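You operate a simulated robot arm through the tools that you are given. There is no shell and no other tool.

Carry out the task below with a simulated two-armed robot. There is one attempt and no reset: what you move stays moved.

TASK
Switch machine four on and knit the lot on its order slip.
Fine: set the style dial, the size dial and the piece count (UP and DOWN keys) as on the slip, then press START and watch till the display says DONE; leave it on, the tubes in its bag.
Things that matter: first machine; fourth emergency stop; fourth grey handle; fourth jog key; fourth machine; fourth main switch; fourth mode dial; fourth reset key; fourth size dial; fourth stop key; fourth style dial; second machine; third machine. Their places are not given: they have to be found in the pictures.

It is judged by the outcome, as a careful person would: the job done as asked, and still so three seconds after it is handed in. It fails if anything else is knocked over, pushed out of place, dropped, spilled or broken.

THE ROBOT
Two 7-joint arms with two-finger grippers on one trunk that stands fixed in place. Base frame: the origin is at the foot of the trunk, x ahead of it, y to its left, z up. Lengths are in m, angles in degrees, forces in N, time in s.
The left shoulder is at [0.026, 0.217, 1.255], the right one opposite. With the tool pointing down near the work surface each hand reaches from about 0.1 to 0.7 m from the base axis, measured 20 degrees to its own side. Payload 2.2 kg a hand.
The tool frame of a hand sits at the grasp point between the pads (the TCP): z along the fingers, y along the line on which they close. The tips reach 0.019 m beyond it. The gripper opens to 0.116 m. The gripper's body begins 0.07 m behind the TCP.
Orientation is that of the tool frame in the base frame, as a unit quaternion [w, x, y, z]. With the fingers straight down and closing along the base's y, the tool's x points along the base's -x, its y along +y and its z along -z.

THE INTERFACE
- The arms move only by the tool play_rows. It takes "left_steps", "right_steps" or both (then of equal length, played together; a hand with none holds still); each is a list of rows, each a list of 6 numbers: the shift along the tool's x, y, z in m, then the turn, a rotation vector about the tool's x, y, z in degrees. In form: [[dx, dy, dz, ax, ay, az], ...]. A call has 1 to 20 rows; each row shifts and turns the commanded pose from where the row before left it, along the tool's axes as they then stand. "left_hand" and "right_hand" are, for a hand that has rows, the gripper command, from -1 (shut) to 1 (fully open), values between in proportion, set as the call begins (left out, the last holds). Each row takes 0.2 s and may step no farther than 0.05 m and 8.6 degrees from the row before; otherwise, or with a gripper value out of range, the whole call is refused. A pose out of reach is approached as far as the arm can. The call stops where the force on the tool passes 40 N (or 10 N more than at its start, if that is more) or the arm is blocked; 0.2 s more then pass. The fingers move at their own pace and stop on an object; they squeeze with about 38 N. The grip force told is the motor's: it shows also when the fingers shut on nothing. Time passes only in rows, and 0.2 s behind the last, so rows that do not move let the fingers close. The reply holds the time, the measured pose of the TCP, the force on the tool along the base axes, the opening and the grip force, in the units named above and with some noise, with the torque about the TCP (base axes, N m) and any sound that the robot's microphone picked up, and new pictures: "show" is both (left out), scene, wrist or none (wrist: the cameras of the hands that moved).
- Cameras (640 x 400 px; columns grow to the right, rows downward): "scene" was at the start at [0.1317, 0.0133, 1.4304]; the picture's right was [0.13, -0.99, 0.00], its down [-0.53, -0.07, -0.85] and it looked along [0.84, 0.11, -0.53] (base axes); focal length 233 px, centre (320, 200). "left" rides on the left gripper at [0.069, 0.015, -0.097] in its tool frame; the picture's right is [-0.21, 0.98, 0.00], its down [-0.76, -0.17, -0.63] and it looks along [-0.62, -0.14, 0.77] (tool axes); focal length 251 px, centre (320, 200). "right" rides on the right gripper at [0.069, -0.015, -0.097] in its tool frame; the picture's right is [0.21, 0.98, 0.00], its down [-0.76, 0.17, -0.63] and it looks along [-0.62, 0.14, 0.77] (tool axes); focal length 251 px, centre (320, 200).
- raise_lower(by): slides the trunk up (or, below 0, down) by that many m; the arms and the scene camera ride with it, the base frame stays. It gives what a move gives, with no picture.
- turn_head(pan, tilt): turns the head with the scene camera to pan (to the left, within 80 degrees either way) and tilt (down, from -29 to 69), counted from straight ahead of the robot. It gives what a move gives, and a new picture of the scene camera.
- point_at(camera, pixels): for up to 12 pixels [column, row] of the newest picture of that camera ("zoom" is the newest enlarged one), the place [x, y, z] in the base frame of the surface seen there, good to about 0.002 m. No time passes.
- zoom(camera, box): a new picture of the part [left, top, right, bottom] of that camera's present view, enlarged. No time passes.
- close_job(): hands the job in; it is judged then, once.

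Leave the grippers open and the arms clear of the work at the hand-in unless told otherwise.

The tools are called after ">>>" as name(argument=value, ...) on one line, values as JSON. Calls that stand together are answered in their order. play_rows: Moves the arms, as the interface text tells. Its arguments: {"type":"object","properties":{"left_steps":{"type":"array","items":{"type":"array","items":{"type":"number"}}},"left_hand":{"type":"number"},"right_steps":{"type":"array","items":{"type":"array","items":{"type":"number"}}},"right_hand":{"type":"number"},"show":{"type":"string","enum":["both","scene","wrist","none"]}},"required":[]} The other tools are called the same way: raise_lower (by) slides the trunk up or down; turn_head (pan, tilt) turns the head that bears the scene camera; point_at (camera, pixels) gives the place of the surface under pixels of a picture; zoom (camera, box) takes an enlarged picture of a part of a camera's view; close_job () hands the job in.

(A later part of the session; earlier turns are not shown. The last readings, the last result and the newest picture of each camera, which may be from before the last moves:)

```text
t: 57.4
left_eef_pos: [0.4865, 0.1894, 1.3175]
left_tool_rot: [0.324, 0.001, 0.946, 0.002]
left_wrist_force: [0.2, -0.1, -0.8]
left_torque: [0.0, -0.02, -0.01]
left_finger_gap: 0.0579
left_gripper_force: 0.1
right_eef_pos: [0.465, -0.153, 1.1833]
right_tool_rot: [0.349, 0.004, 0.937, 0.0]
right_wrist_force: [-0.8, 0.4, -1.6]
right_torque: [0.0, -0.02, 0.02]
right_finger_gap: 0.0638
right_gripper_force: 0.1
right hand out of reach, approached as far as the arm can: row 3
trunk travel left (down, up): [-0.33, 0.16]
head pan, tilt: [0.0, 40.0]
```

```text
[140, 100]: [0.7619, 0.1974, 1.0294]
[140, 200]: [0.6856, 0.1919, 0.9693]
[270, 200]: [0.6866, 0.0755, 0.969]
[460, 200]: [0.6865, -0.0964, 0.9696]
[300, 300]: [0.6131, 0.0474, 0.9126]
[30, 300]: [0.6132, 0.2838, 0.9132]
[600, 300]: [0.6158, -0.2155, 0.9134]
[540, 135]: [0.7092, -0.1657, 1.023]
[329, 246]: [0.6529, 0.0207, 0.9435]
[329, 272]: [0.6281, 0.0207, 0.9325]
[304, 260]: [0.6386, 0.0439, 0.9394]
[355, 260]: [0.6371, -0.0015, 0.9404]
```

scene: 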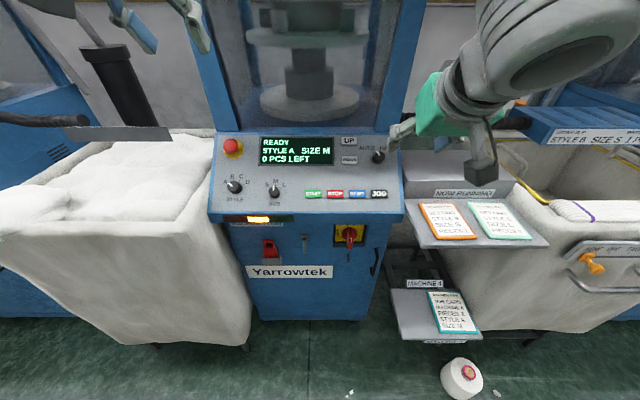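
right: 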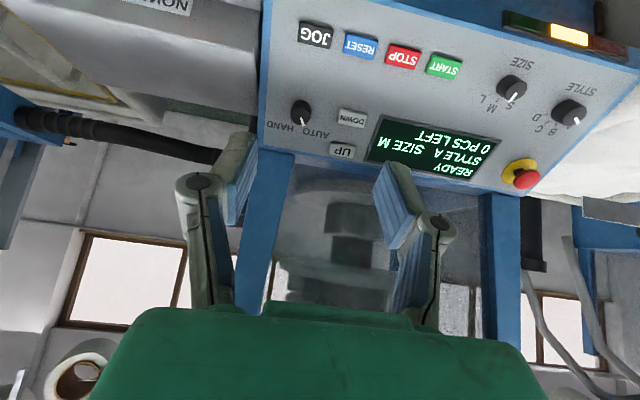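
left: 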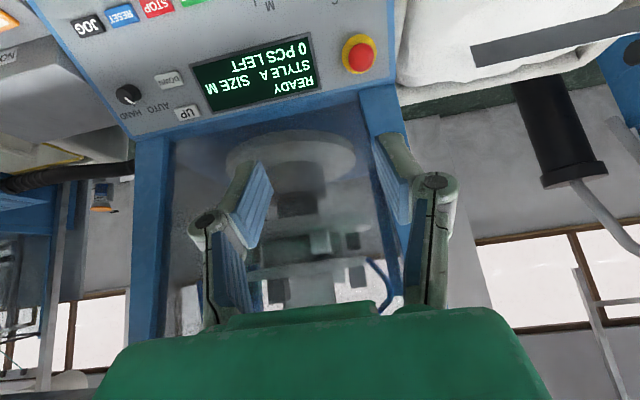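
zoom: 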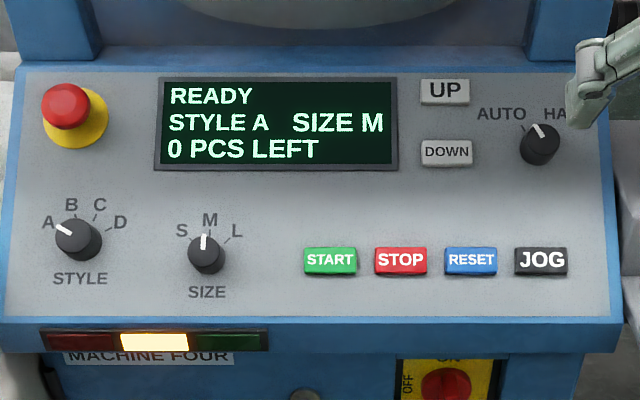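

Style dial: top centre at about (0.641, 0.238, 0.966), knob ~25 mm high; size dial at (0.629, 0.125, 0.957). I bring the left hand to hover squarely over the style dial.

>>> play_rows(left_steps=[[0.0134, 0.007, 0.0397, 0, 0, 0], [0.0134, 0.007, 0.0397, 0, 0, 0], [0.0134, 0.007, 0.0397, 0, 0, 0], [0.0134, 0.007, 0.0397, 0, 0, 0], [0.0134, 0.007, 0.0397, 0, 0, 0], [0.0134, 0.007, 0.0397, 0, 0, 0], [0.0134, 0.007, 0.0397, 0, 0, 0], [0, 0, 0, 0, 0, 0]], left_hand=0.05)

```text
t: 59.2
left_eef_pos: [0.5839, 0.2379, 1.0404]
left_tool_rot: [0.326, 0.0, 0.945, 0.004]
left_wrist_force: [-0.3, 0.0, 0.4]
left_torque: [-0.02, -0.03, -0.01]
left_finger_gap: 0.061
left_gripper_force: 0.0
right_eef_pos: [0.4628, -0.1545, 1.1849]
right_tool_rot: [0.349, 0.006, 0.937, -0.002]
right_wrist_force: [-0.3, -0.7, -0.5]
right_torque: [0.0, -0.01, 0.0]
right_finger_gap: 0.0639
right_gripper_force: 0.0
trunk travel left (down, up): [-0.33, 0.16]
head pan, tilt: [0.0, 40.0]
```

scene: 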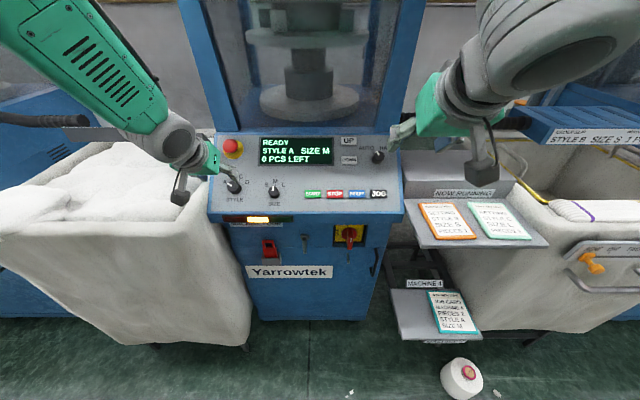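
left: 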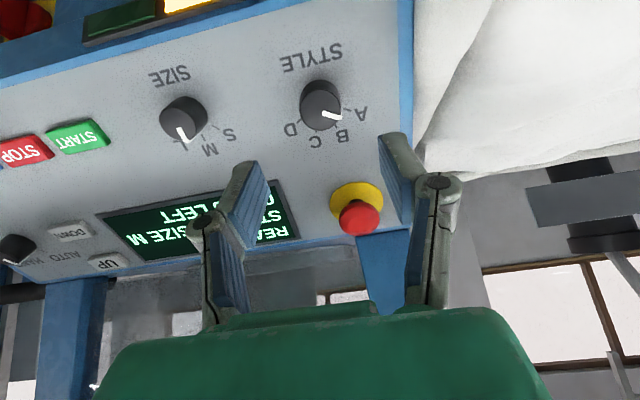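

The style knob shows at about (321,104) in the left picture. I measure its top from here.

>>> zoom(camera="left", box=[260, 40, 400, 160])

>>> point_at(camera="left", pixels=[[322, 118], [306, 112], [339, 112], [322, 128], [322, 104], [320, 85], [301, 98], [341, 100], [322, 133]])

```text
3.33 times, centred on (330, 100) of left
```

zoom: 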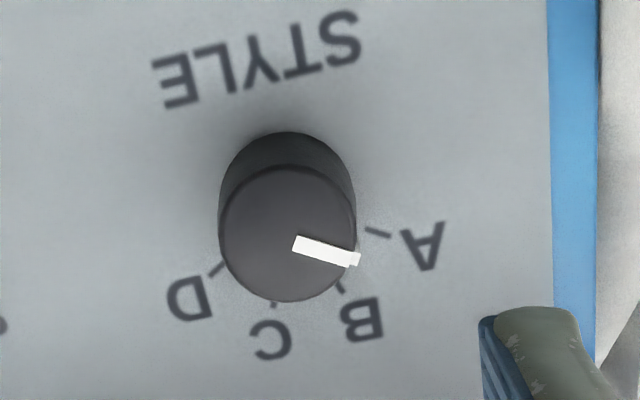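

```text
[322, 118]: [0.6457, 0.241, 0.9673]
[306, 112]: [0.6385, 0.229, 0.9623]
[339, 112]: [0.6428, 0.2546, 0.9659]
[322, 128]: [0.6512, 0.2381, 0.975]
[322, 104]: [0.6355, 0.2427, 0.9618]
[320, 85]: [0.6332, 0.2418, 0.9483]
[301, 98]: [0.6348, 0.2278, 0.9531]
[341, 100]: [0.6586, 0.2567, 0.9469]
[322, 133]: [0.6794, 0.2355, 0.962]
```

The knob is ~32 mm wide with its axis at about y 0.2405. I pre-twist −20° in the hover, so that the turn from A to B ends comfortably, with a small sideways correction.

>>> play_rows(left_steps=[[0.0013, 0.0026, 0, 0, 0, 0], [0, 0, 0, 0, 0, -7], [0, 0, 0, 0, 0, -7], [0, 0, 0, 0, 0, -6], [0, 0, 0.025, 0, 0, 0], [0, 0, 0.025, 0, 0, 0], [0, 0, 0, 0, 0, 0]])

```text
t: 60.8
left_eef_pos: [0.6136, 0.2428, 1.0016]
left_tool_rot: [0.321, -0.165, 0.931, -0.052]
left_wrist_force: [-0.7, 0.1, 0.5]
left_torque: [-0.01, 0.0, 0.01]
left_finger_gap: 0.0611
left_gripper_force: 0.1
right_eef_pos: [0.4639, -0.1557, 1.1837]
right_tool_rot: [0.349, 0.006, 0.937, -0.002]
right_wrist_force: [0.1, -0.5, 0.2]
right_torque: [-0.02, -0.01, 0.03]
right_finger_gap: 0.0639
right_gripper_force: 0.1
trunk travel left (down, up): [-0.33, 0.16]
head pan, tilt: [0.0, 40.0]
```

scene: 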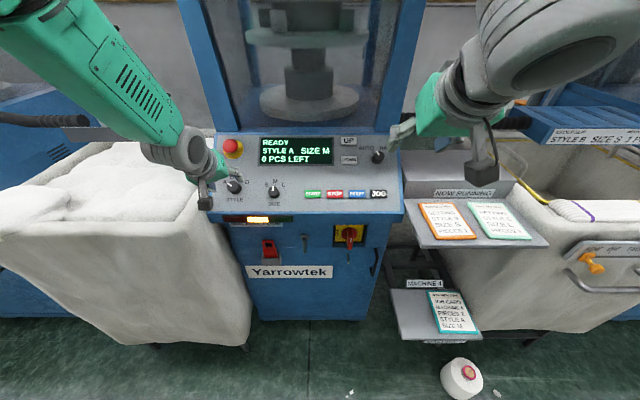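
left: 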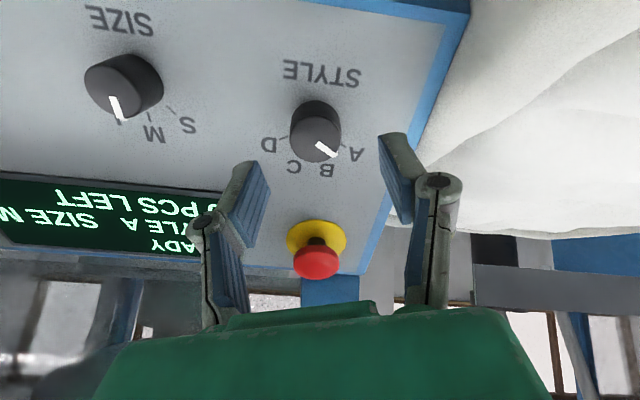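

Descend the remaining 47 mm over the knob in steps, then close.

>>> play_rows(left_steps=[[0.0016, -0.002, 0.016, 0, 0, 0], [0, 0, 0.016, 0, 0, 0], [0, 0, 0.013, 0, 0, 0], [0, 0, 0, 0, 0, 0]], show="wrist")

```text
t: 61.8
left_eef_pos: [0.64, 0.2398, 0.9651]
left_tool_rot: [0.32, -0.164, 0.932, -0.053]
left_wrist_force: [0.3, 0.5, -0.3]
left_torque: [0.01, 0.02, 0.0]
left_finger_gap: 0.0605
left_gripper_force: 0.1
right_eef_pos: [0.4655, -0.1542, 1.181]
right_tool_rot: [0.349, 0.005, 0.937, 0.0]
right_wrist_force: [0.3, 0.5, 0.8]
right_torque: [-0.03, 0.01, -0.04]
right_finger_gap: 0.0635
right_gripper_force: 0.0
trunk travel left (down, up): [-0.33, 0.16]
head pan, tilt: [0.0, 40.0]
```

left: 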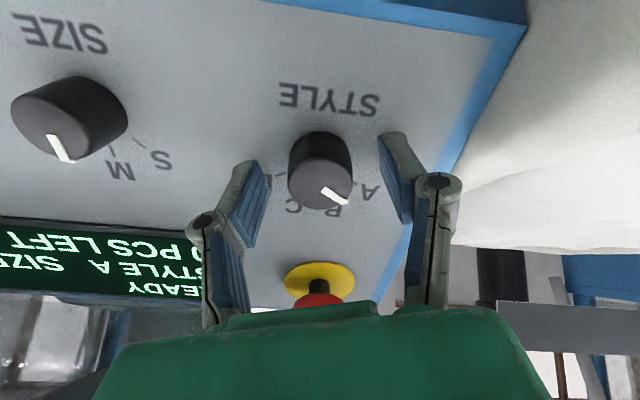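

The knob is between the fingertips. Close.

>>> play_rows(left_steps=[[0, 0, 0, 0, 0, 0], [0, 0, 0, 0, 0, 0], [0, 0, 0, 0, 0, 0]], left_hand=-1, show="wrist")

```text
t: 62.6
left_eef_pos: [0.6405, 0.2399, 0.9647]
left_tool_rot: [0.321, -0.163, 0.931, -0.054]
left_wrist_force: [-1.1, -0.7, 1.2]
left_torque: [-0.01, -0.09, 0.0]
left_finger_gap: 0.0333
left_gripper_force: 45.1
right_eef_pos: [0.4649, -0.1554, 1.1822]
right_tool_rot: [0.348, 0.005, 0.937, 0.0]
right_wrist_force: [-0.2, 0.7, 1.0]
right_torque: [0.0, -0.01, 0.01]
right_finger_gap: 0.0637
right_gripper_force: 0.1
trunk travel left (down, up): [-0.33, 0.16]
head pan, tilt: [0.0, 40.0]
```

left: 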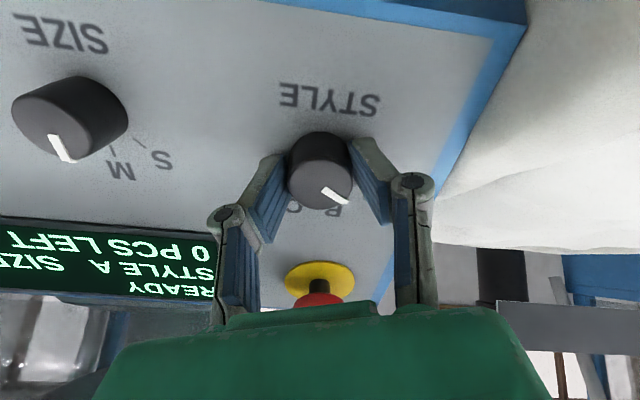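

Gripped symmetrically (33 mm, nearly no side force). Turn +20° first and watch the display.

>>> play_rows(left_steps=[[0, 0, 0, 0, 0, 5], [0, 0, 0, 0, 0, 5], [0, 0, 0, 0, 0, 5], [0, 0, 0, 0, 0, 5], [0, 0, 0, 0, 0, 0]])

```text
t: 63.8
left_eef_pos: [0.6402, 0.2397, 0.9648]
left_tool_rot: [0.324, 0.001, 0.946, 0.003]
left_wrist_force: [0.2, -0.1, 4.7]
left_torque: [-0.05, -0.35, -0.04]
left_finger_gap: 0.0333
left_gripper_force: 45.2
right_eef_pos: [0.4649, -0.1541, 1.1822]
right_tool_rot: [0.349, 0.005, 0.937, 0.0]
right_wrist_force: [0.0, 0.6, -0.8]
right_torque: [-0.02, 0.04, 0.01]
right_finger_gap: 0.0638
right_gripper_force: 0.1
trunk travel left (down, up): [-0.33, 0.16]
head pan, tilt: [0.0, 40.0]
```

scene: 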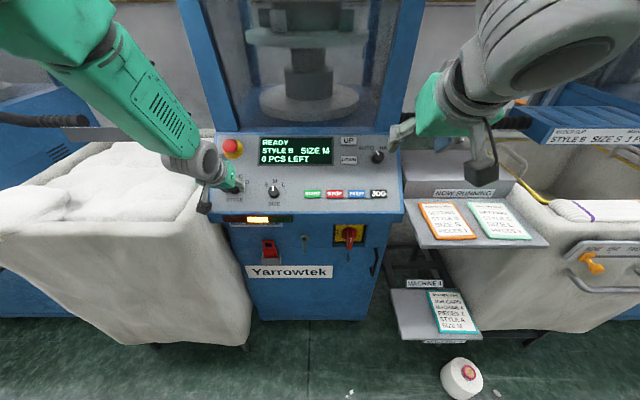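
left: 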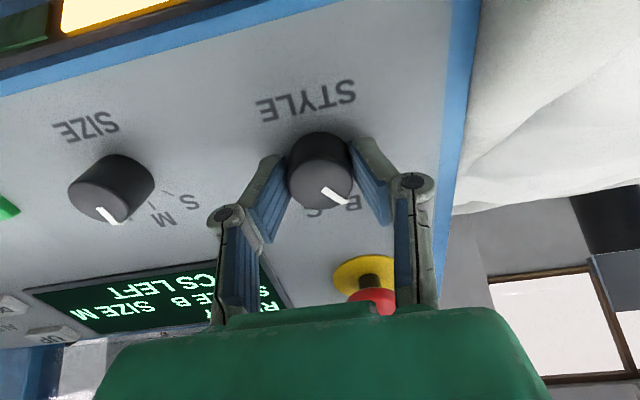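

The display already says STYLE B (just past the midpoint). I go on ~18° so that the mark sits on B.

>>> play_rows(left_steps=[[0, 0, 0, 0, 0, 6], [0, 0, 0, 0, 0, 6], [0, 0, 0, 0, 0, 6], [0, 0, 0, 0, 0, 0]])

>>> zoom(camera="scene", box=[210, 125, 330, 225])

>>> zoom(camera="left", box=[220, 80, 420, 240])

```text
t: 64.8
left_eef_pos: [0.6396, 0.2401, 0.9659]
left_tool_rot: [0.321, 0.149, 0.934, 0.054]
left_wrist_force: [-1.2, 2.0, 7.5]
left_torque: [-0.1, -0.75, -0.1]
left_finger_gap: 0.0331
left_gripper_force: 45.1
right_eef_pos: [0.4641, -0.1543, 1.1819]
right_tool_rot: [0.35, 0.005, 0.937, 0.0]
right_wrist_force: [0.1, -0.2, -0.8]
right_torque: [0.0, 0.0, -0.02]
right_finger_gap: 0.0638
right_gripper_force: 0.1
trunk travel left (down, up): [-0.33, 0.16]
head pan, tilt: [0.0, 40.0]
```

scene: 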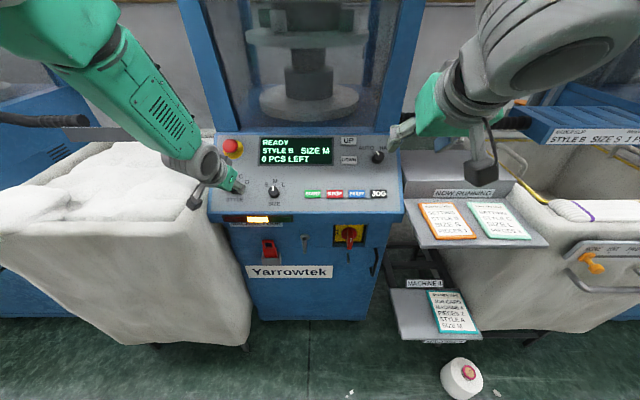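
left: 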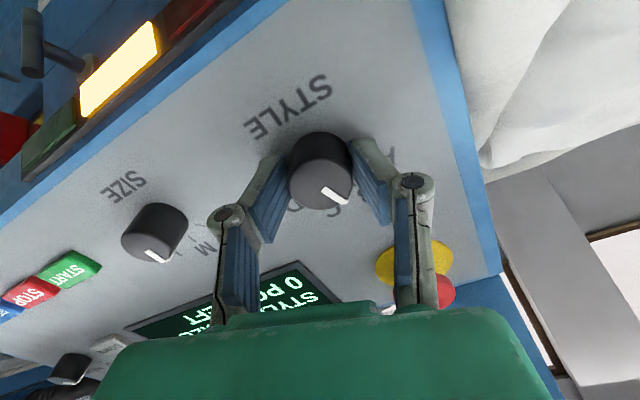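

```text
4.00 times, centred on (270, 175) of scene
```

zoom: 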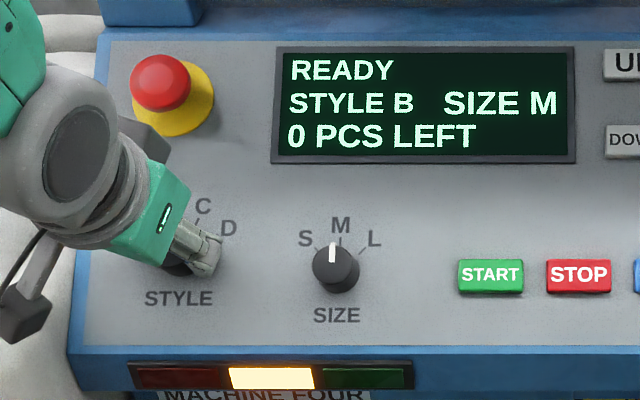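

```text
2.50 times, centred on (320, 160) of left
```

zoom: 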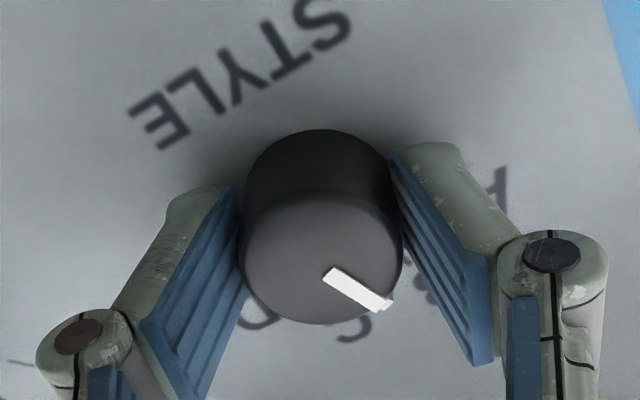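

Display: STYLE B. Release and back out along the knob axis.

>>> play_rows(left_steps=[[0, 0, 0, 0, 0, 0], [0, 0, 0, 0, 0, 0], [0, 0, -0.02, 0, 0, 0], [0, 0, -0.025, 0, 0, 0], [0, 0, -0.025, 0, 0, 0], [0, 0, -0.02, 0, 0, 0], [0, 0, 0, 0, 0, 0]], left_hand=0.05)

>>> zoom(camera="scene", box=[210, 125, 330, 225])

>>> zoom(camera="left", box=[180, 60, 400, 220])

```text
t: 66.4
left_eef_pos: [0.5855, 0.2368, 1.034]
left_tool_rot: [0.32, 0.148, 0.934, 0.055]
left_wrist_force: [0.0, -0.3, -0.5]
left_torque: [-0.01, 0.02, 0.01]
left_finger_gap: 0.0609
left_gripper_force: 0.0
right_eef_pos: [0.4658, -0.1547, 1.1822]
right_tool_rot: [0.348, 0.005, 0.937, -0.001]
right_wrist_force: [0.1, 0.5, 0.1]
right_torque: [0.0, 0.0, -0.03]
right_finger_gap: 0.0639
right_gripper_force: 0.1
trunk travel left (down, up): [-0.33, 0.16]
head pan, tilt: [0.0, 40.0]
```

scene: 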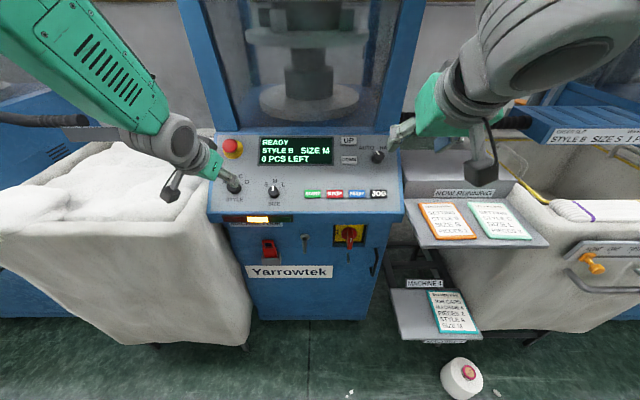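
left: 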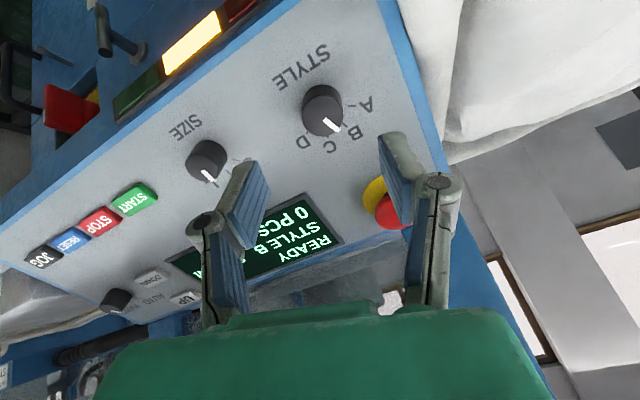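

```text
4.00 times, centred on (270, 175) of scene
```

zoom: 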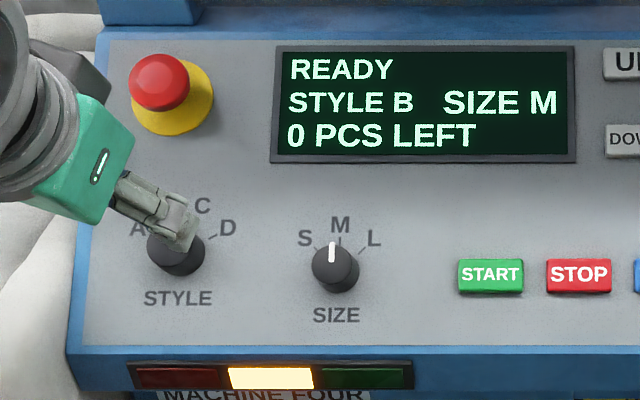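

```text
2.50 times, centred on (290, 140) of left
```

zoom: 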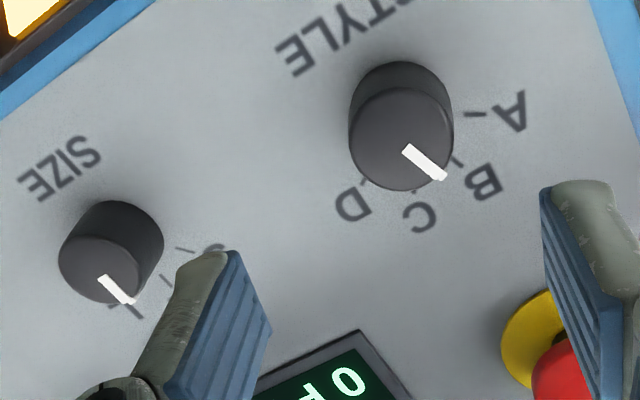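

Style mark sits on B. Now measure the size knob's top (around (202,168) in the left picture) before moving over it.

>>> point_at(camera="left", pixels=[[202, 166], [190, 163], [214, 168], [200, 172], [202, 160], [196, 168]])

>>> point_at(camera="scene", pixels=[[273, 189], [270, 189], [277, 189], [273, 187], [273, 192]])

```text
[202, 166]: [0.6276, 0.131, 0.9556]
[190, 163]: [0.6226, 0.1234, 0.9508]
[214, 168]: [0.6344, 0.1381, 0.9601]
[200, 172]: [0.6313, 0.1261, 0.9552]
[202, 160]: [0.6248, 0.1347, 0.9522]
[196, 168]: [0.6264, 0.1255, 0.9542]
```

```text
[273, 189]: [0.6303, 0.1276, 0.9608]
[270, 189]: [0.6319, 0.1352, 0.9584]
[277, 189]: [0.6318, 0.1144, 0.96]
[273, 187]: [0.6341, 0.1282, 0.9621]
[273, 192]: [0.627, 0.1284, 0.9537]
```

Move the left hand over to the size dial at hover height.

>>> play_rows(left_steps=[[-0.0072, -0.0362, 0.0042, 0, 0, 0], [-0.0072, -0.0362, 0.0042, 0, 0, 0], [-0.0072, -0.0362, 0.0042, 0, 0, 0], [0, 0, 0, 0, 0, 0]])

>>> zoom(camera="left", box=[240, 60, 400, 200])

```text
t: 67.4
left_eef_pos: [0.5908, 0.1481, 1.024]
left_tool_rot: [0.322, 0.117, 0.939, 0.034]
left_wrist_force: [-0.1, -0.5, 0.0]
left_torque: [-0.02, 0.03, -0.01]
left_finger_gap: 0.0607
left_gripper_force: 0.1
right_eef_pos: [0.464, -0.1527, 1.182]
right_tool_rot: [0.348, 0.004, 0.937, -0.002]
right_wrist_force: [0.5, 0.3, -0.4]
right_torque: [-0.01, 0.02, -0.01]
right_finger_gap: 0.064
right_gripper_force: 0.1
trunk travel left (down, up): [-0.33, 0.16]
head pan, tilt: [0.0, 40.0]
```

scene: 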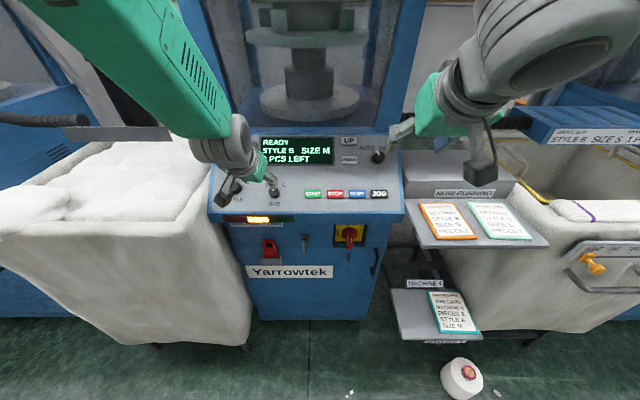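
left: 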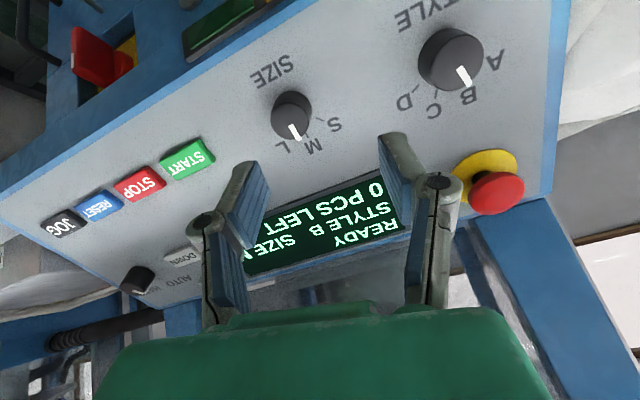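

```text
2.86 times, centred on (320, 130) of left
```

zoom: 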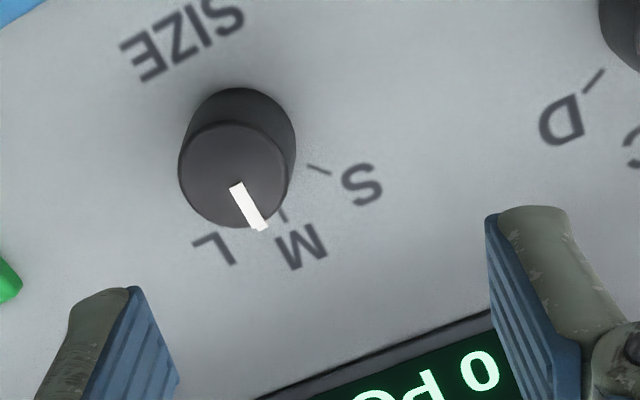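

The reading lags the command by 2 cm; I let it settle one moment and re-read.

>>> play_rows(left_steps=[[0, 0, 0, 0, 0, 0], [0, 0, 0, 0, 0, 0]], show="wrist")

```text
t: 68.0
left_eef_pos: [0.5904, 0.1447, 1.0259]
left_tool_rot: [0.324, 0.118, 0.938, 0.033]
left_wrist_force: [-0.5, 0.0, -0.6]
left_torque: [0.01, 0.0, 0.0]
left_finger_gap: 0.0607
left_gripper_force: 0.1
right_eef_pos: [0.4649, -0.1572, 1.1821]
right_tool_rot: [0.349, 0.006, 0.937, 0.0]
right_wrist_force: [-0.6, -0.5, 0.1]
right_torque: [0.04, -0.03, -0.01]
right_finger_gap: 0.0637
right_gripper_force: 0.0
trunk travel left (down, up): [-0.33, 0.16]
head pan, tilt: [0.0, 40.0]
```

left: 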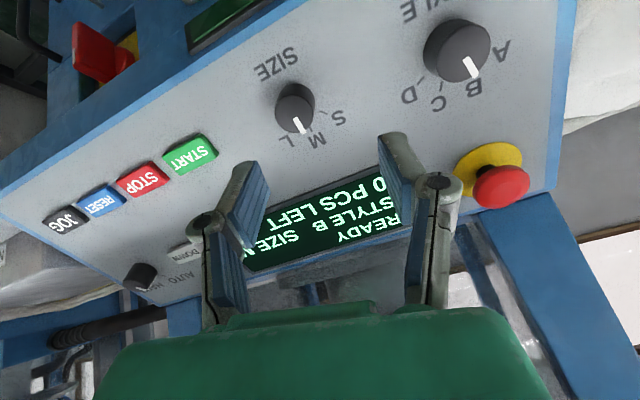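

The hand still stands off its command; probably a posture limit. I undo part of the twist (−15°) and see whether it follows.

>>> play_rows(left_steps=[[0, 0, 0, 0, 0, -5], [0, 0, 0, 0, 0, -5], [0, 0, 0, 0, 0, -5], [0, 0, 0, 0, 0, 0]])

```text
t: 69.0
left_eef_pos: [0.5897, 0.1416, 1.0274]
left_tool_rot: [0.325, -0.004, 0.946, -0.01]
left_wrist_force: [-0.1, 0.2, 0.9]
left_torque: [0.03, -0.03, -0.03]
left_finger_gap: 0.0608
left_gripper_force: 0.0
right_eef_pos: [0.4645, -0.1553, 1.1818]
right_tool_rot: [0.348, 0.005, 0.937, -0.001]
right_wrist_force: [0.7, 0.1, 0.5]
right_torque: [0.03, 0.02, 0.03]
right_finger_gap: 0.0638
right_gripper_force: 0.1
trunk travel left (down, up): [-0.33, 0.16]
head pan, tilt: [0.0, 40.0]
```

scene: 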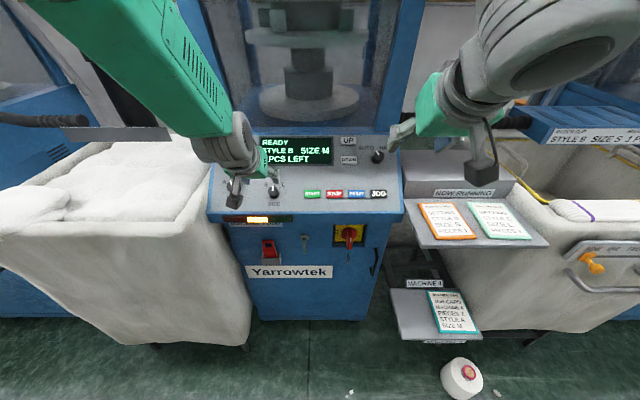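
left: 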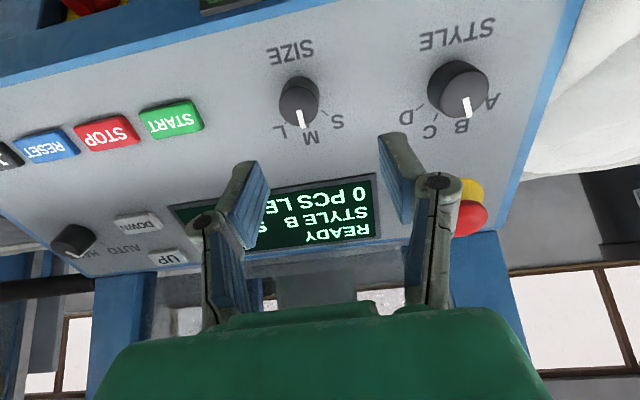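

There's still ~15 mm offset. I look at the left arm's elbow for contact.

>>> turn_head(pan=60, tilt=20)

```text
t: 70.3
left_eef_pos: [0.5908, 0.1429, 1.0276]
left_tool_rot: [0.327, -0.003, 0.945, -0.009]
left_wrist_force: [-0.1, -0.5, -0.4]
left_torque: [0.04, -0.01, 0.0]
left_finger_gap: 0.0609
left_gripper_force: 0.1
right_eef_pos: [0.4647, -0.1553, 1.183]
right_tool_rot: [0.349, 0.005, 0.937, -0.001]
right_wrist_force: [-0.3, -0.4, 0.4]
right_torque: [-0.04, 0.0, -0.01]
right_finger_gap: 0.0638
right_gripper_force: 0.0
trunk travel left (down, up): [-0.33, 0.16]
head pan, tilt: [60.0, 20.0]
```

scene: 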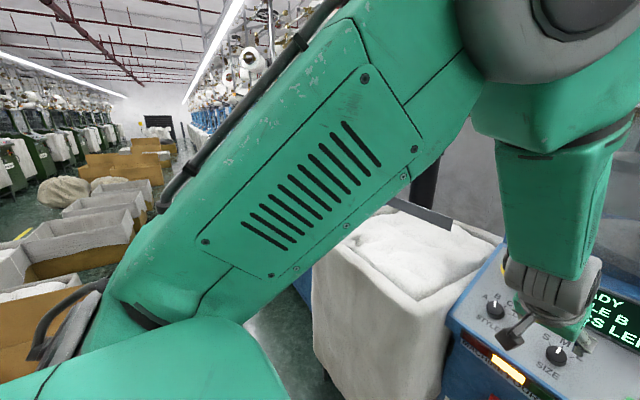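

The elbow has swung inward near the head (it followed the + twist). Twisting to the negative side should let it swing out again; I twist −20° in the hover.

>>> play_rows(left_steps=[[0, 0, -0.005, 0, 0, -5], [0, 0, -0.005, 0, 0, -5], [0, 0, 0, 0, 0, -5], [0, 0, 0, 0, 0, -5], [0, 0, 0, 0, 0, 0]])

```text
t: 71.5
left_eef_pos: [0.5827, 0.1414, 1.0338]
left_tool_rot: [0.32, -0.164, 0.931, -0.062]
left_wrist_force: [-0.3, -0.1, 0.3]
left_torque: [-0.04, 0.01, 0.0]
left_finger_gap: 0.061
left_gripper_force: 0.0
right_eef_pos: [0.4648, -0.1557, 1.1809]
right_tool_rot: [0.348, 0.005, 0.937, 0.0]
right_wrist_force: [-0.8, 1.3, -0.9]
right_torque: [0.0, 0.03, 0.03]
right_finger_gap: 0.0639
right_gripper_force: 0.1
trunk travel left (down, up): [-0.33, 0.16]
head pan, tilt: [60.0, 20.0]
```

scene: 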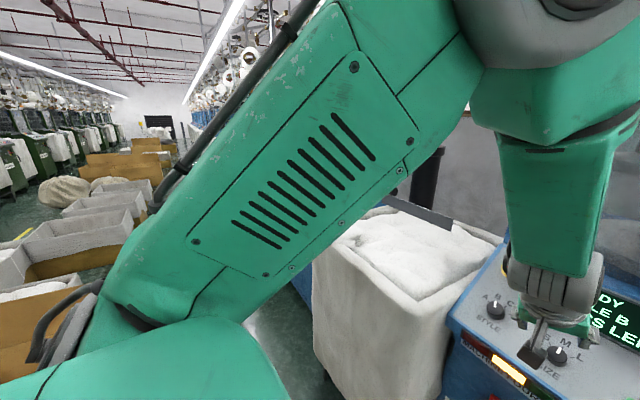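
left: 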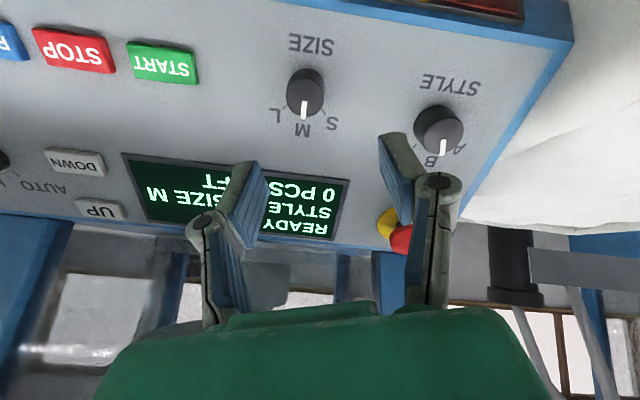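

I test whether it follows a small further move to the right (base −y 10 mm).

>>> play_rows(left_steps=[[0.0034, -0.0094, 0, 0, 0, 0], [0, 0, 0, 0, 0, 0]], show="scene")

```text
t: 72.1
left_eef_pos: [0.5835, 0.135, 1.0337]
left_tool_rot: [0.321, -0.164, 0.931, -0.064]
left_wrist_force: [0.5, -0.2, -0.6]
left_torque: [-0.01, 0.04, 0.01]
left_finger_gap: 0.0608
left_gripper_force: 0.1
left hand out of reach, approached as far as the arm can: row 1
right_eef_pos: [0.4645, -0.1548, 1.1818]
right_tool_rot: [0.348, 0.005, 0.937, 0.0]
right_wrist_force: [0.4, 0.8, -0.7]
right_torque: [0.01, 0.0, 0.02]
right_finger_gap: 0.0641
right_gripper_force: 0.0
trunk travel left (down, up): [-0.33, 0.16]
head pan, tilt: [60.0, 20.0]
```

scene: 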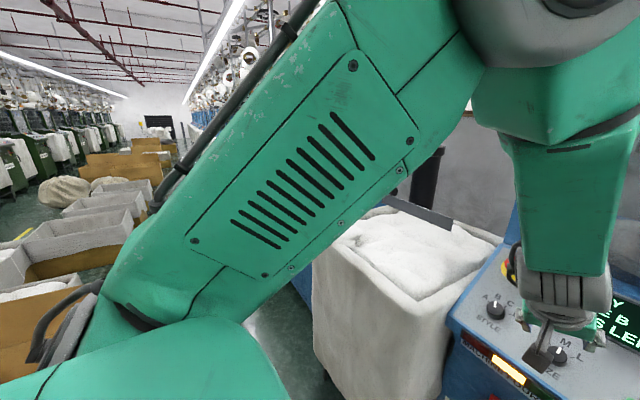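

It reports out of reach: a bad elbow posture. I retreat up and to the left, back to the earlier good region, untwisting on the way, and look at the elbow.

>>> play_rows(left_steps=[[0, 0, -0.04, 0, 0, 5], [0, 0.02, -0.04, 0, 0, 5], [0, 0.02, -0.04, 0, 0, 5], [0, 0.02, -0.04, 0, 0, 5], [0, 0.02, -0.04, 0, 0, 0], [0, 0.02, -0.03, 0, 0, 0], [0, 0, 0, 0, 0, 0]])

```text
t: 73.7
left_eef_pos: [0.4974, 0.1889, 1.1339]
left_tool_rot: [0.323, 0.026, 0.946, 0.011]
left_wrist_force: [-0.1, -0.4, -0.2]
left_torque: [0.03, 0.04, -0.01]
left_finger_gap: 0.0609
left_gripper_force: 0.0
left hand out of reach, approached as far as the arm can: row 4, 5, 6
right_eef_pos: [0.4645, -0.1561, 1.182]
right_tool_rot: [0.349, 0.006, 0.937, 0.0]
right_wrist_force: [-0.2, -0.6, 0.5]
right_torque: [0.0, 0.01, 0.02]
right_finger_gap: 0.0638
right_gripper_force: 0.1
trunk travel left (down, up): [-0.33, 0.16]
head pan, tilt: [60.0, 20.0]
```

scene: 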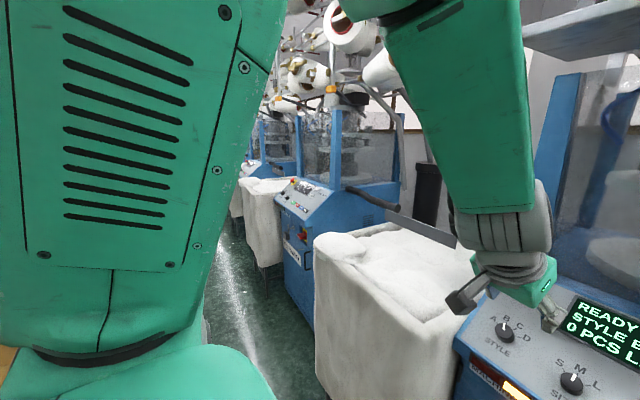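
left: 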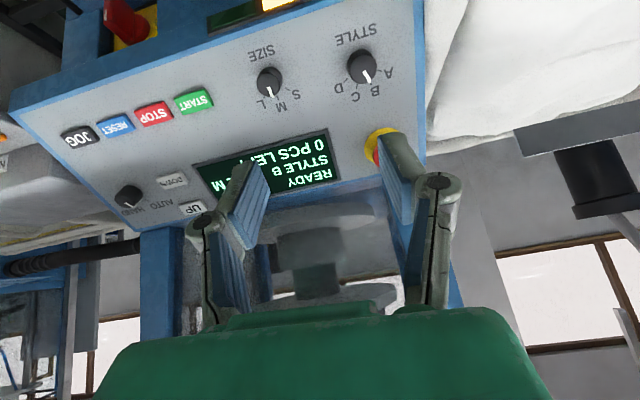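

I think the hands were too close to the shoulders (elbows fully folded). At the start the hands stood higher relative to the shoulders. So I raise both hands first, then lower the trunk, so the panel lies at a comfortable height relative to the shoulders.

>>> play_rows(left_steps=[[-0.0244, 0, -0.0316, 0, 0, 0], [-0.0244, 0, -0.0316, 0, 0, 0], [-0.0244, 0, -0.0316, 0, 0, 0], [-0.0244, 0, -0.0316, 0, 0, 0], [-0.0244, 0, -0.0316, 0, 0, 0], [0, 0, 0, 0, 0, 0]], right_steps=[[-0.0244, 0, -0.0316, 0, 0, 0], [-0.0244, 0, -0.0316, 0, 0, 0], [-0.0244, 0, -0.0316, 0, 0, 0], [-0.0244, 0, -0.0316, 0, 0, 0], [0, 0, 0, 0, 0, 0], [0, 0, 0, 0, 0, 0]])

```text
t: 75.1
left_eef_pos: [0.498, 0.1938, 1.1327]
left_tool_rot: [0.323, 0.024, 0.946, 0.011]
left_wrist_force: [-0.5, 0.3, 0.9]
left_torque: [0.0, -0.03, 0.01]
left_finger_gap: 0.0606
left_gripper_force: 0.1
left hand out of reach, approached as far as the arm can: row 1, 2, 3, 4, 5
right_eef_pos: [0.4563, -0.1518, 1.3405]
right_tool_rot: [0.348, 0.005, 0.937, -0.001]
right_wrist_force: [-0.4, 0.8, 0.8]
right_torque: [-0.01, -0.01, -0.03]
right_finger_gap: 0.0638
right_gripper_force: 0.1
trunk travel left (down, up): [-0.33, 0.16]
head pan, tilt: [60.0, 20.0]
```

scene: 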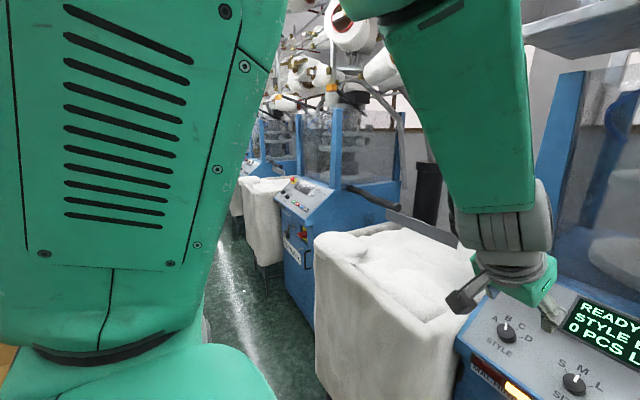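
right: 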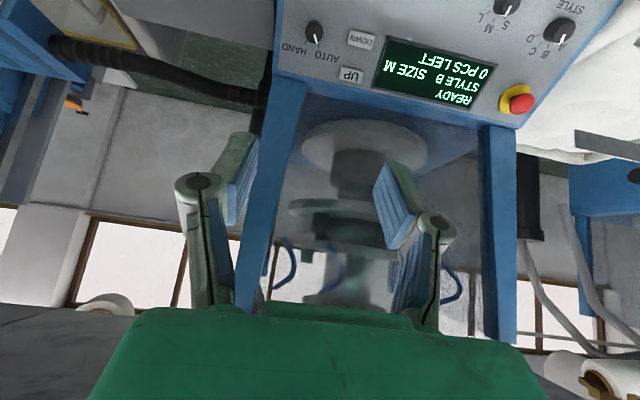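
left: 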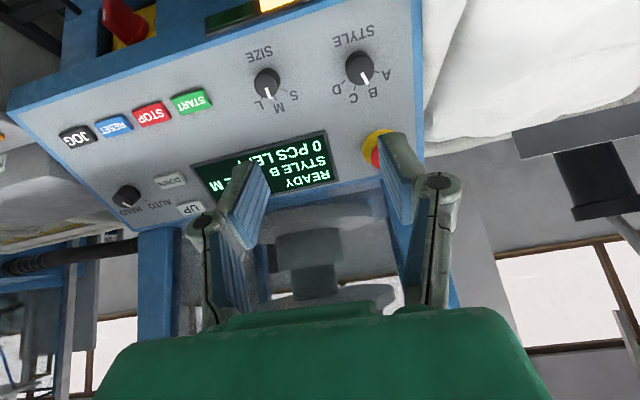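

The left hand is stuck at a joint limit while the command ran ahead. I bring the command back down toward the style-dial hover, the way that had worked, watching the reading.

>>> play_rows(left_steps=[[0.014, 0.002, 0.04, 0, 0, 0], [0.014, 0.002, 0.04, 0, 0, 0], [0.014, 0.002, 0.04, 0, 0, 0], [0.014, 0.002, 0.04, 0, 0, 0], [0.014, 0.002, 0.04, 0, 0, 0], [0.014, 0.002, 0.04, 0, 0, 0], [0, 0, 0, 0, 0, 0]])

```text
t: 76.5
left_eef_pos: [0.5756, 0.2133, 0.9004]
left_tool_rot: [0.327, 0.026, 0.944, 0.013]
left_wrist_force: [-0.3, 0.4, -0.1]
left_torque: [0.0, 0.02, 0.02]
left_finger_gap: 0.0027
left_gripper_force: 21.4
right_eef_pos: [0.4496, -0.154, 1.342]
right_tool_rot: [0.35, 0.004, 0.937, 0.001]
right_wrist_force: [-0.2, 0.0, 0.3]
right_torque: [0.01, -0.02, 0.0]
right_finger_gap: 0.0639
right_gripper_force: 0.0
trunk travel left (down, up): [-0.33, 0.16]
head pan, tilt: [60.0, 20.0]
stopped in row 7 (left hand): the force on the tool passed its limit at 152 N (the readings are from after the stop); the commanded pose is now the measured one
```

scene: 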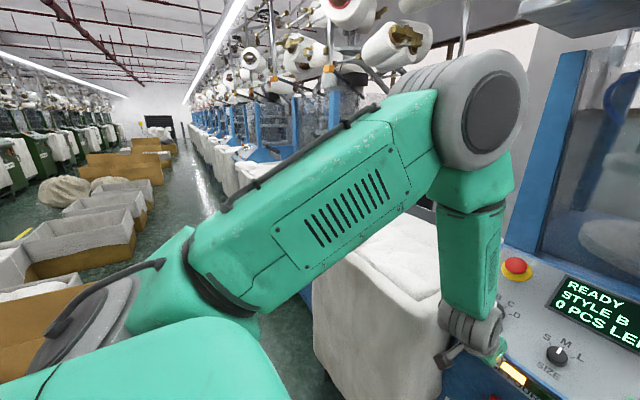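
left: 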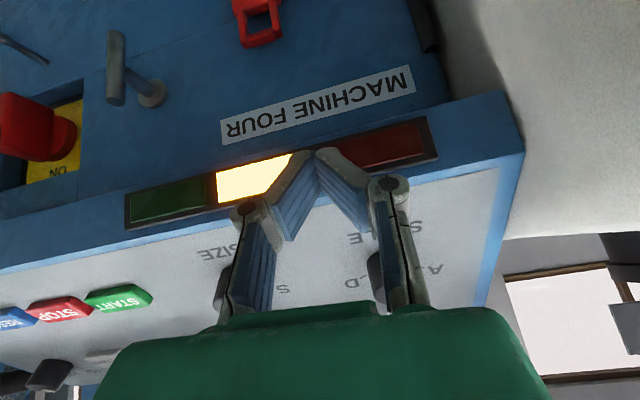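

The command had not run ahead after all, so the hand went too far and bumped the panel's front edge, and it stopped. I back off at once along the tool axis, then inspect.

>>> play_rows(left_steps=[[0, 0, -0.02, 0, 0, 0], [0, 0, -0.03, 0, 0, 0], [0, 0, -0.03, 0, 0, 0], [0, 0, 0, 0, 0, 0]])

>>> turn_head(pan=10, tilt=40)

>>> zoom(camera="scene", box=[230, 110, 430, 235])

```text
t: 77.5
left_eef_pos: [0.5259, 0.2135, 0.9629]
left_tool_rot: [0.328, 0.026, 0.944, 0.012]
left_wrist_force: [-0.1, 0.6, 0.3]
left_torque: [0.0, 0.01, -0.01]
left_finger_gap: 0.0607
left_gripper_force: 0.0
right_eef_pos: [0.4535, -0.1532, 1.3415]
right_tool_rot: [0.349, 0.005, 0.937, 0.0]
right_wrist_force: [-0.1, -0.4, 0.8]
right_torque: [0.02, 0.02, -0.01]
right_finger_gap: 0.0639
right_gripper_force: 0.0
trunk travel left (down, up): [-0.33, 0.16]
head pan, tilt: [60.0, 20.0]
```

scene: 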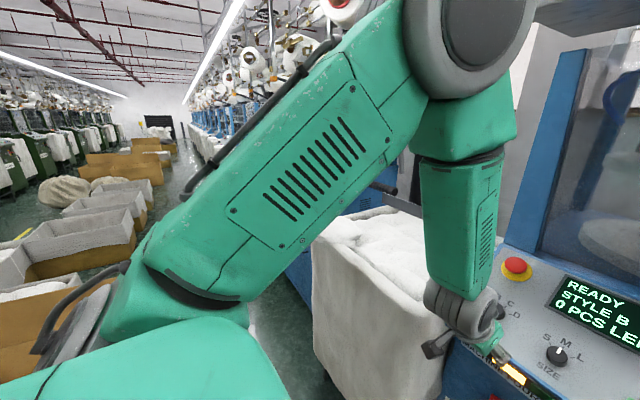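
left: 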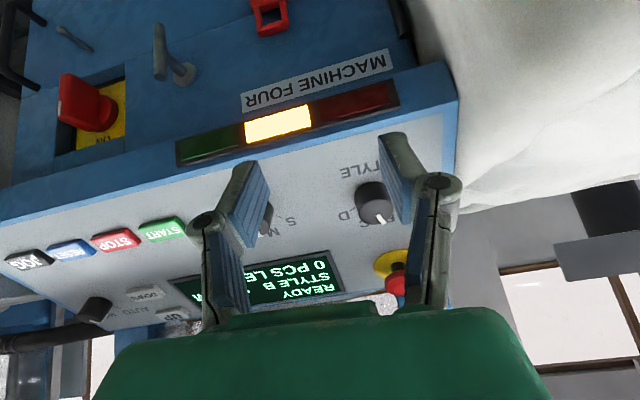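

```text
t: 78.7
left_eef_pos: [0.5263, 0.2114, 0.9626]
left_tool_rot: [0.328, 0.027, 0.944, 0.012]
left_wrist_force: [0.6, -0.9, -0.1]
left_torque: [0.03, -0.01, -0.02]
left_finger_gap: 0.061
left_gripper_force: 0.3
right_eef_pos: [0.4518, -0.154, 1.3419]
right_tool_rot: [0.349, 0.006, 0.937, -0.001]
right_wrist_force: [0.2, 0.6, 0.2]
right_torque: [-0.02, 0.0, 0.0]
right_finger_gap: 0.0635
right_gripper_force: 0.0
trunk travel left (down, up): [-0.33, 0.16]
head pan, tilt: [10.0, 40.0]
```

scene: 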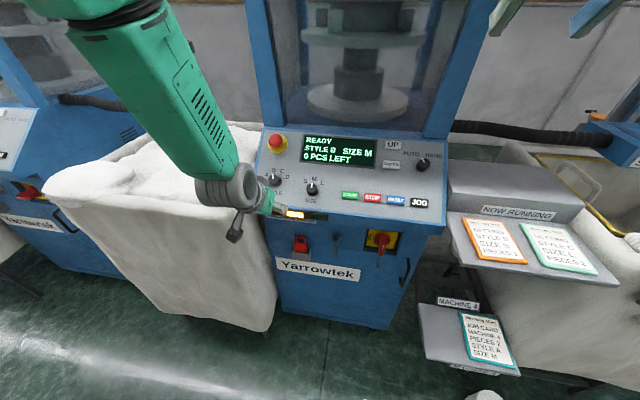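

```text
3.20 times, centred on (330, 172) of scene
```

zoom: 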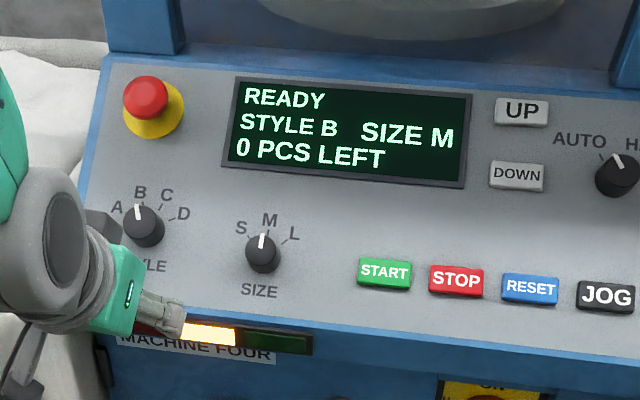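

No harm: the display still says READY, STYLE B, SIZE M; dials unchanged. To get the left elbow into its better posture I pitch the hand to point forward again (as before), then raise it.

>>> play_rows(left_steps=[[0, 0, -0.02, 0, 0, 0], [0, 0, 0, 0, -8, 0], [0, 0, 0, 0, -8, 0], [0, 0, 0, 0, -8, 0], [0, 0, 0, 0, -8, 0], [0, 0, 0, 0, -8, 0], [0, 0, 0, 0, -8, 0], [0, 0, 0, 0, 0, 0]])

```text
t: 80.5
left_eef_pos: [0.5136, 0.2133, 0.9792]
left_tool_rot: [0.684, 0.029, 0.729, 0.001]
left_wrist_force: [-0.4, -0.1, -0.6]
left_torque: [0.01, -0.01, -0.02]
left_finger_gap: 0.0606
left_gripper_force: 0.1
right_eef_pos: [0.4516, -0.1541, 1.342]
right_tool_rot: [0.349, 0.005, 0.937, -0.001]
right_wrist_force: [-0.3, -0.2, -0.3]
right_torque: [0.01, 0.0, 0.0]
right_finger_gap: 0.0638
right_gripper_force: 0.1
trunk travel left (down, up): [-0.33, 0.16]
head pan, tilt: [10.0, 40.0]
```

scene: 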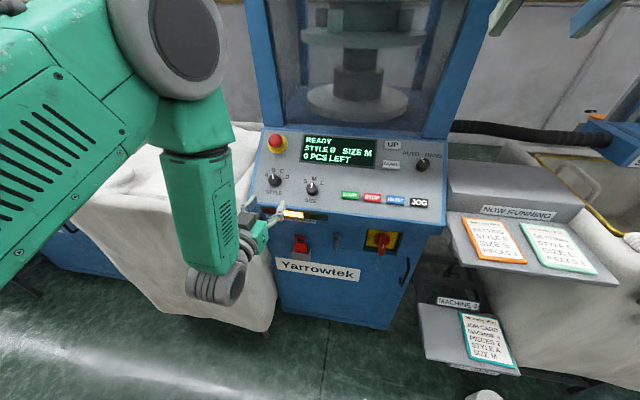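
left: 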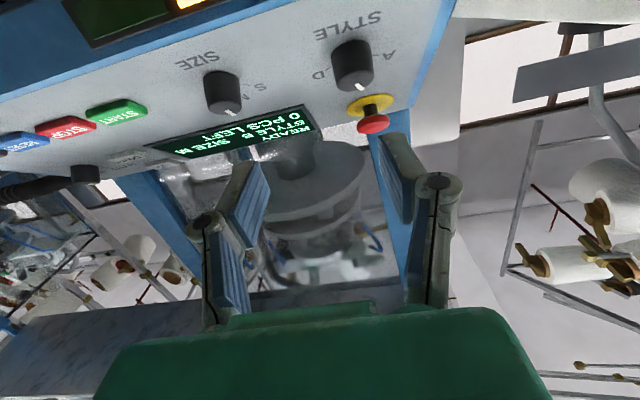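

It followed. Now raise it 0.16 in this forward-pointing attitude.

>>> play_rows(left_steps=[[-0.04, 0, 0, 0, 0, 0], [-0.04, 0, 0, 0, 0, 0], [-0.04, 0, 0, 0, 0, 0], [-0.04, 0, 0, 0, 0, 0], [0, 0, 0, 0, 0, 0]])

```text
t: 81.7
left_eef_pos: [0.5265, 0.2053, 1.1382]
left_tool_rot: [0.683, 0.03, 0.73, -0.001]
left_wrist_force: [-0.3, 0.4, -0.6]
left_torque: [0.03, -0.02, 0.02]
left_finger_gap: 0.0609
left_gripper_force: 0.0
right_eef_pos: [0.4537, -0.1532, 1.3403]
right_tool_rot: [0.349, 0.004, 0.937, 0.001]
right_wrist_force: [0.4, 0.5, -0.3]
right_torque: [0.03, 0.02, -0.01]
right_finger_gap: 0.0639
right_gripper_force: 0.0
trunk travel left (down, up): [-0.33, 0.16]
head pan, tilt: [10.0, 40.0]
```

scene: 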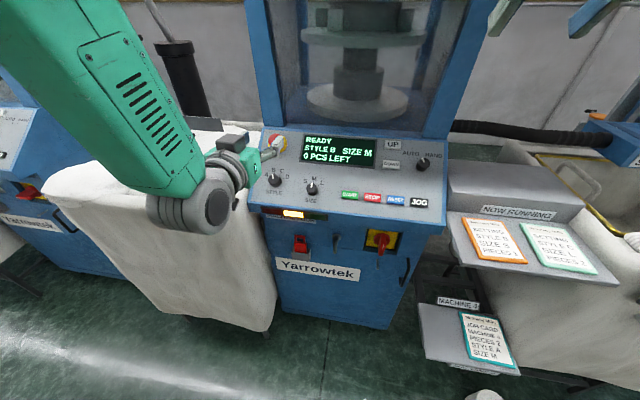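
left: 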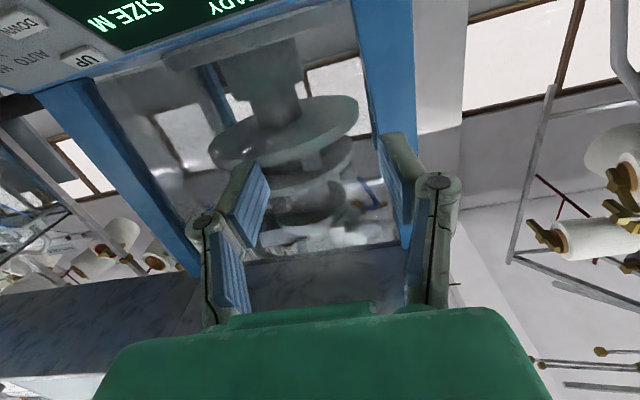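

Good, the elbow swings outward. Another 0.16 up.

>>> play_rows(left_steps=[[-0.04, 0, -0.01, 0, 0, 0], [-0.04, 0, -0.01, 0, 0, 0], [-0.04, 0, -0.01, 0, 0, 0], [-0.04, 0, -0.01, 0, 0, 0], [0, 0, 0, 0, 0, 0]], show="none")

>>> turn_head(pan=50, tilt=15)

```text
t: 82.9
left_eef_pos: [0.4942, 0.2056, 1.2992]
left_tool_rot: [0.683, 0.028, 0.729, -0.001]
left_wrist_force: [0.7, 0.2, -0.7]
left_torque: [0.01, 0.01, -0.02]
left_finger_gap: 0.0609
left_gripper_force: 0.0
right_eef_pos: [0.4519, -0.1485, 1.3423]
right_tool_rot: [0.349, 0.004, 0.937, -0.003]
right_wrist_force: [-0.2, 0.3, -0.8]
right_torque: [-0.02, -0.01, 0.04]
right_finger_gap: 0.0639
right_gripper_force: 0.1
trunk travel left (down, up): [-0.33, 0.16]
head pan, tilt: [10.0, 40.0]
```

```text
t: 84.0
left_eef_pos: [0.4934, 0.1953, 1.3016]
left_tool_rot: [0.684, 0.031, 0.729, 0.001]
left_wrist_force: [0.2, 0.7, 0.1]
left_torque: [0.02, -0.01, 0.04]
left_finger_gap: 0.0613
left_gripper_force: 0.1
right_eef_pos: [0.4525, -0.1584, 1.3405]
right_tool_rot: [0.35, 0.006, 0.937, 0.001]
right_wrist_force: [-0.5, 0.6, -0.8]
right_torque: [0.04, -0.01, 0.01]
right_finger_gap: 0.0639
right_gripper_force: 0.0
trunk travel left (down, up): [-0.33, 0.16]
head pan, tilt: [50.0, 15.0]
```

scene: 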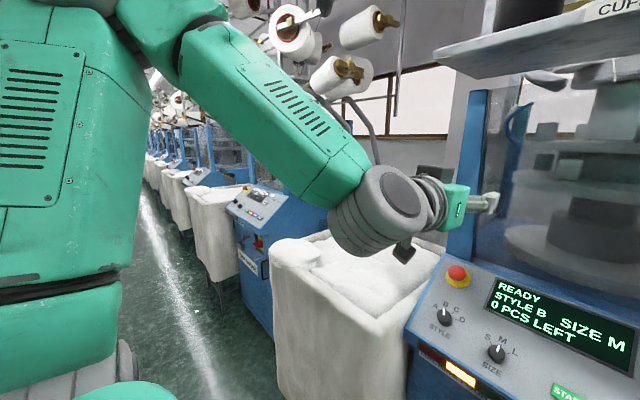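

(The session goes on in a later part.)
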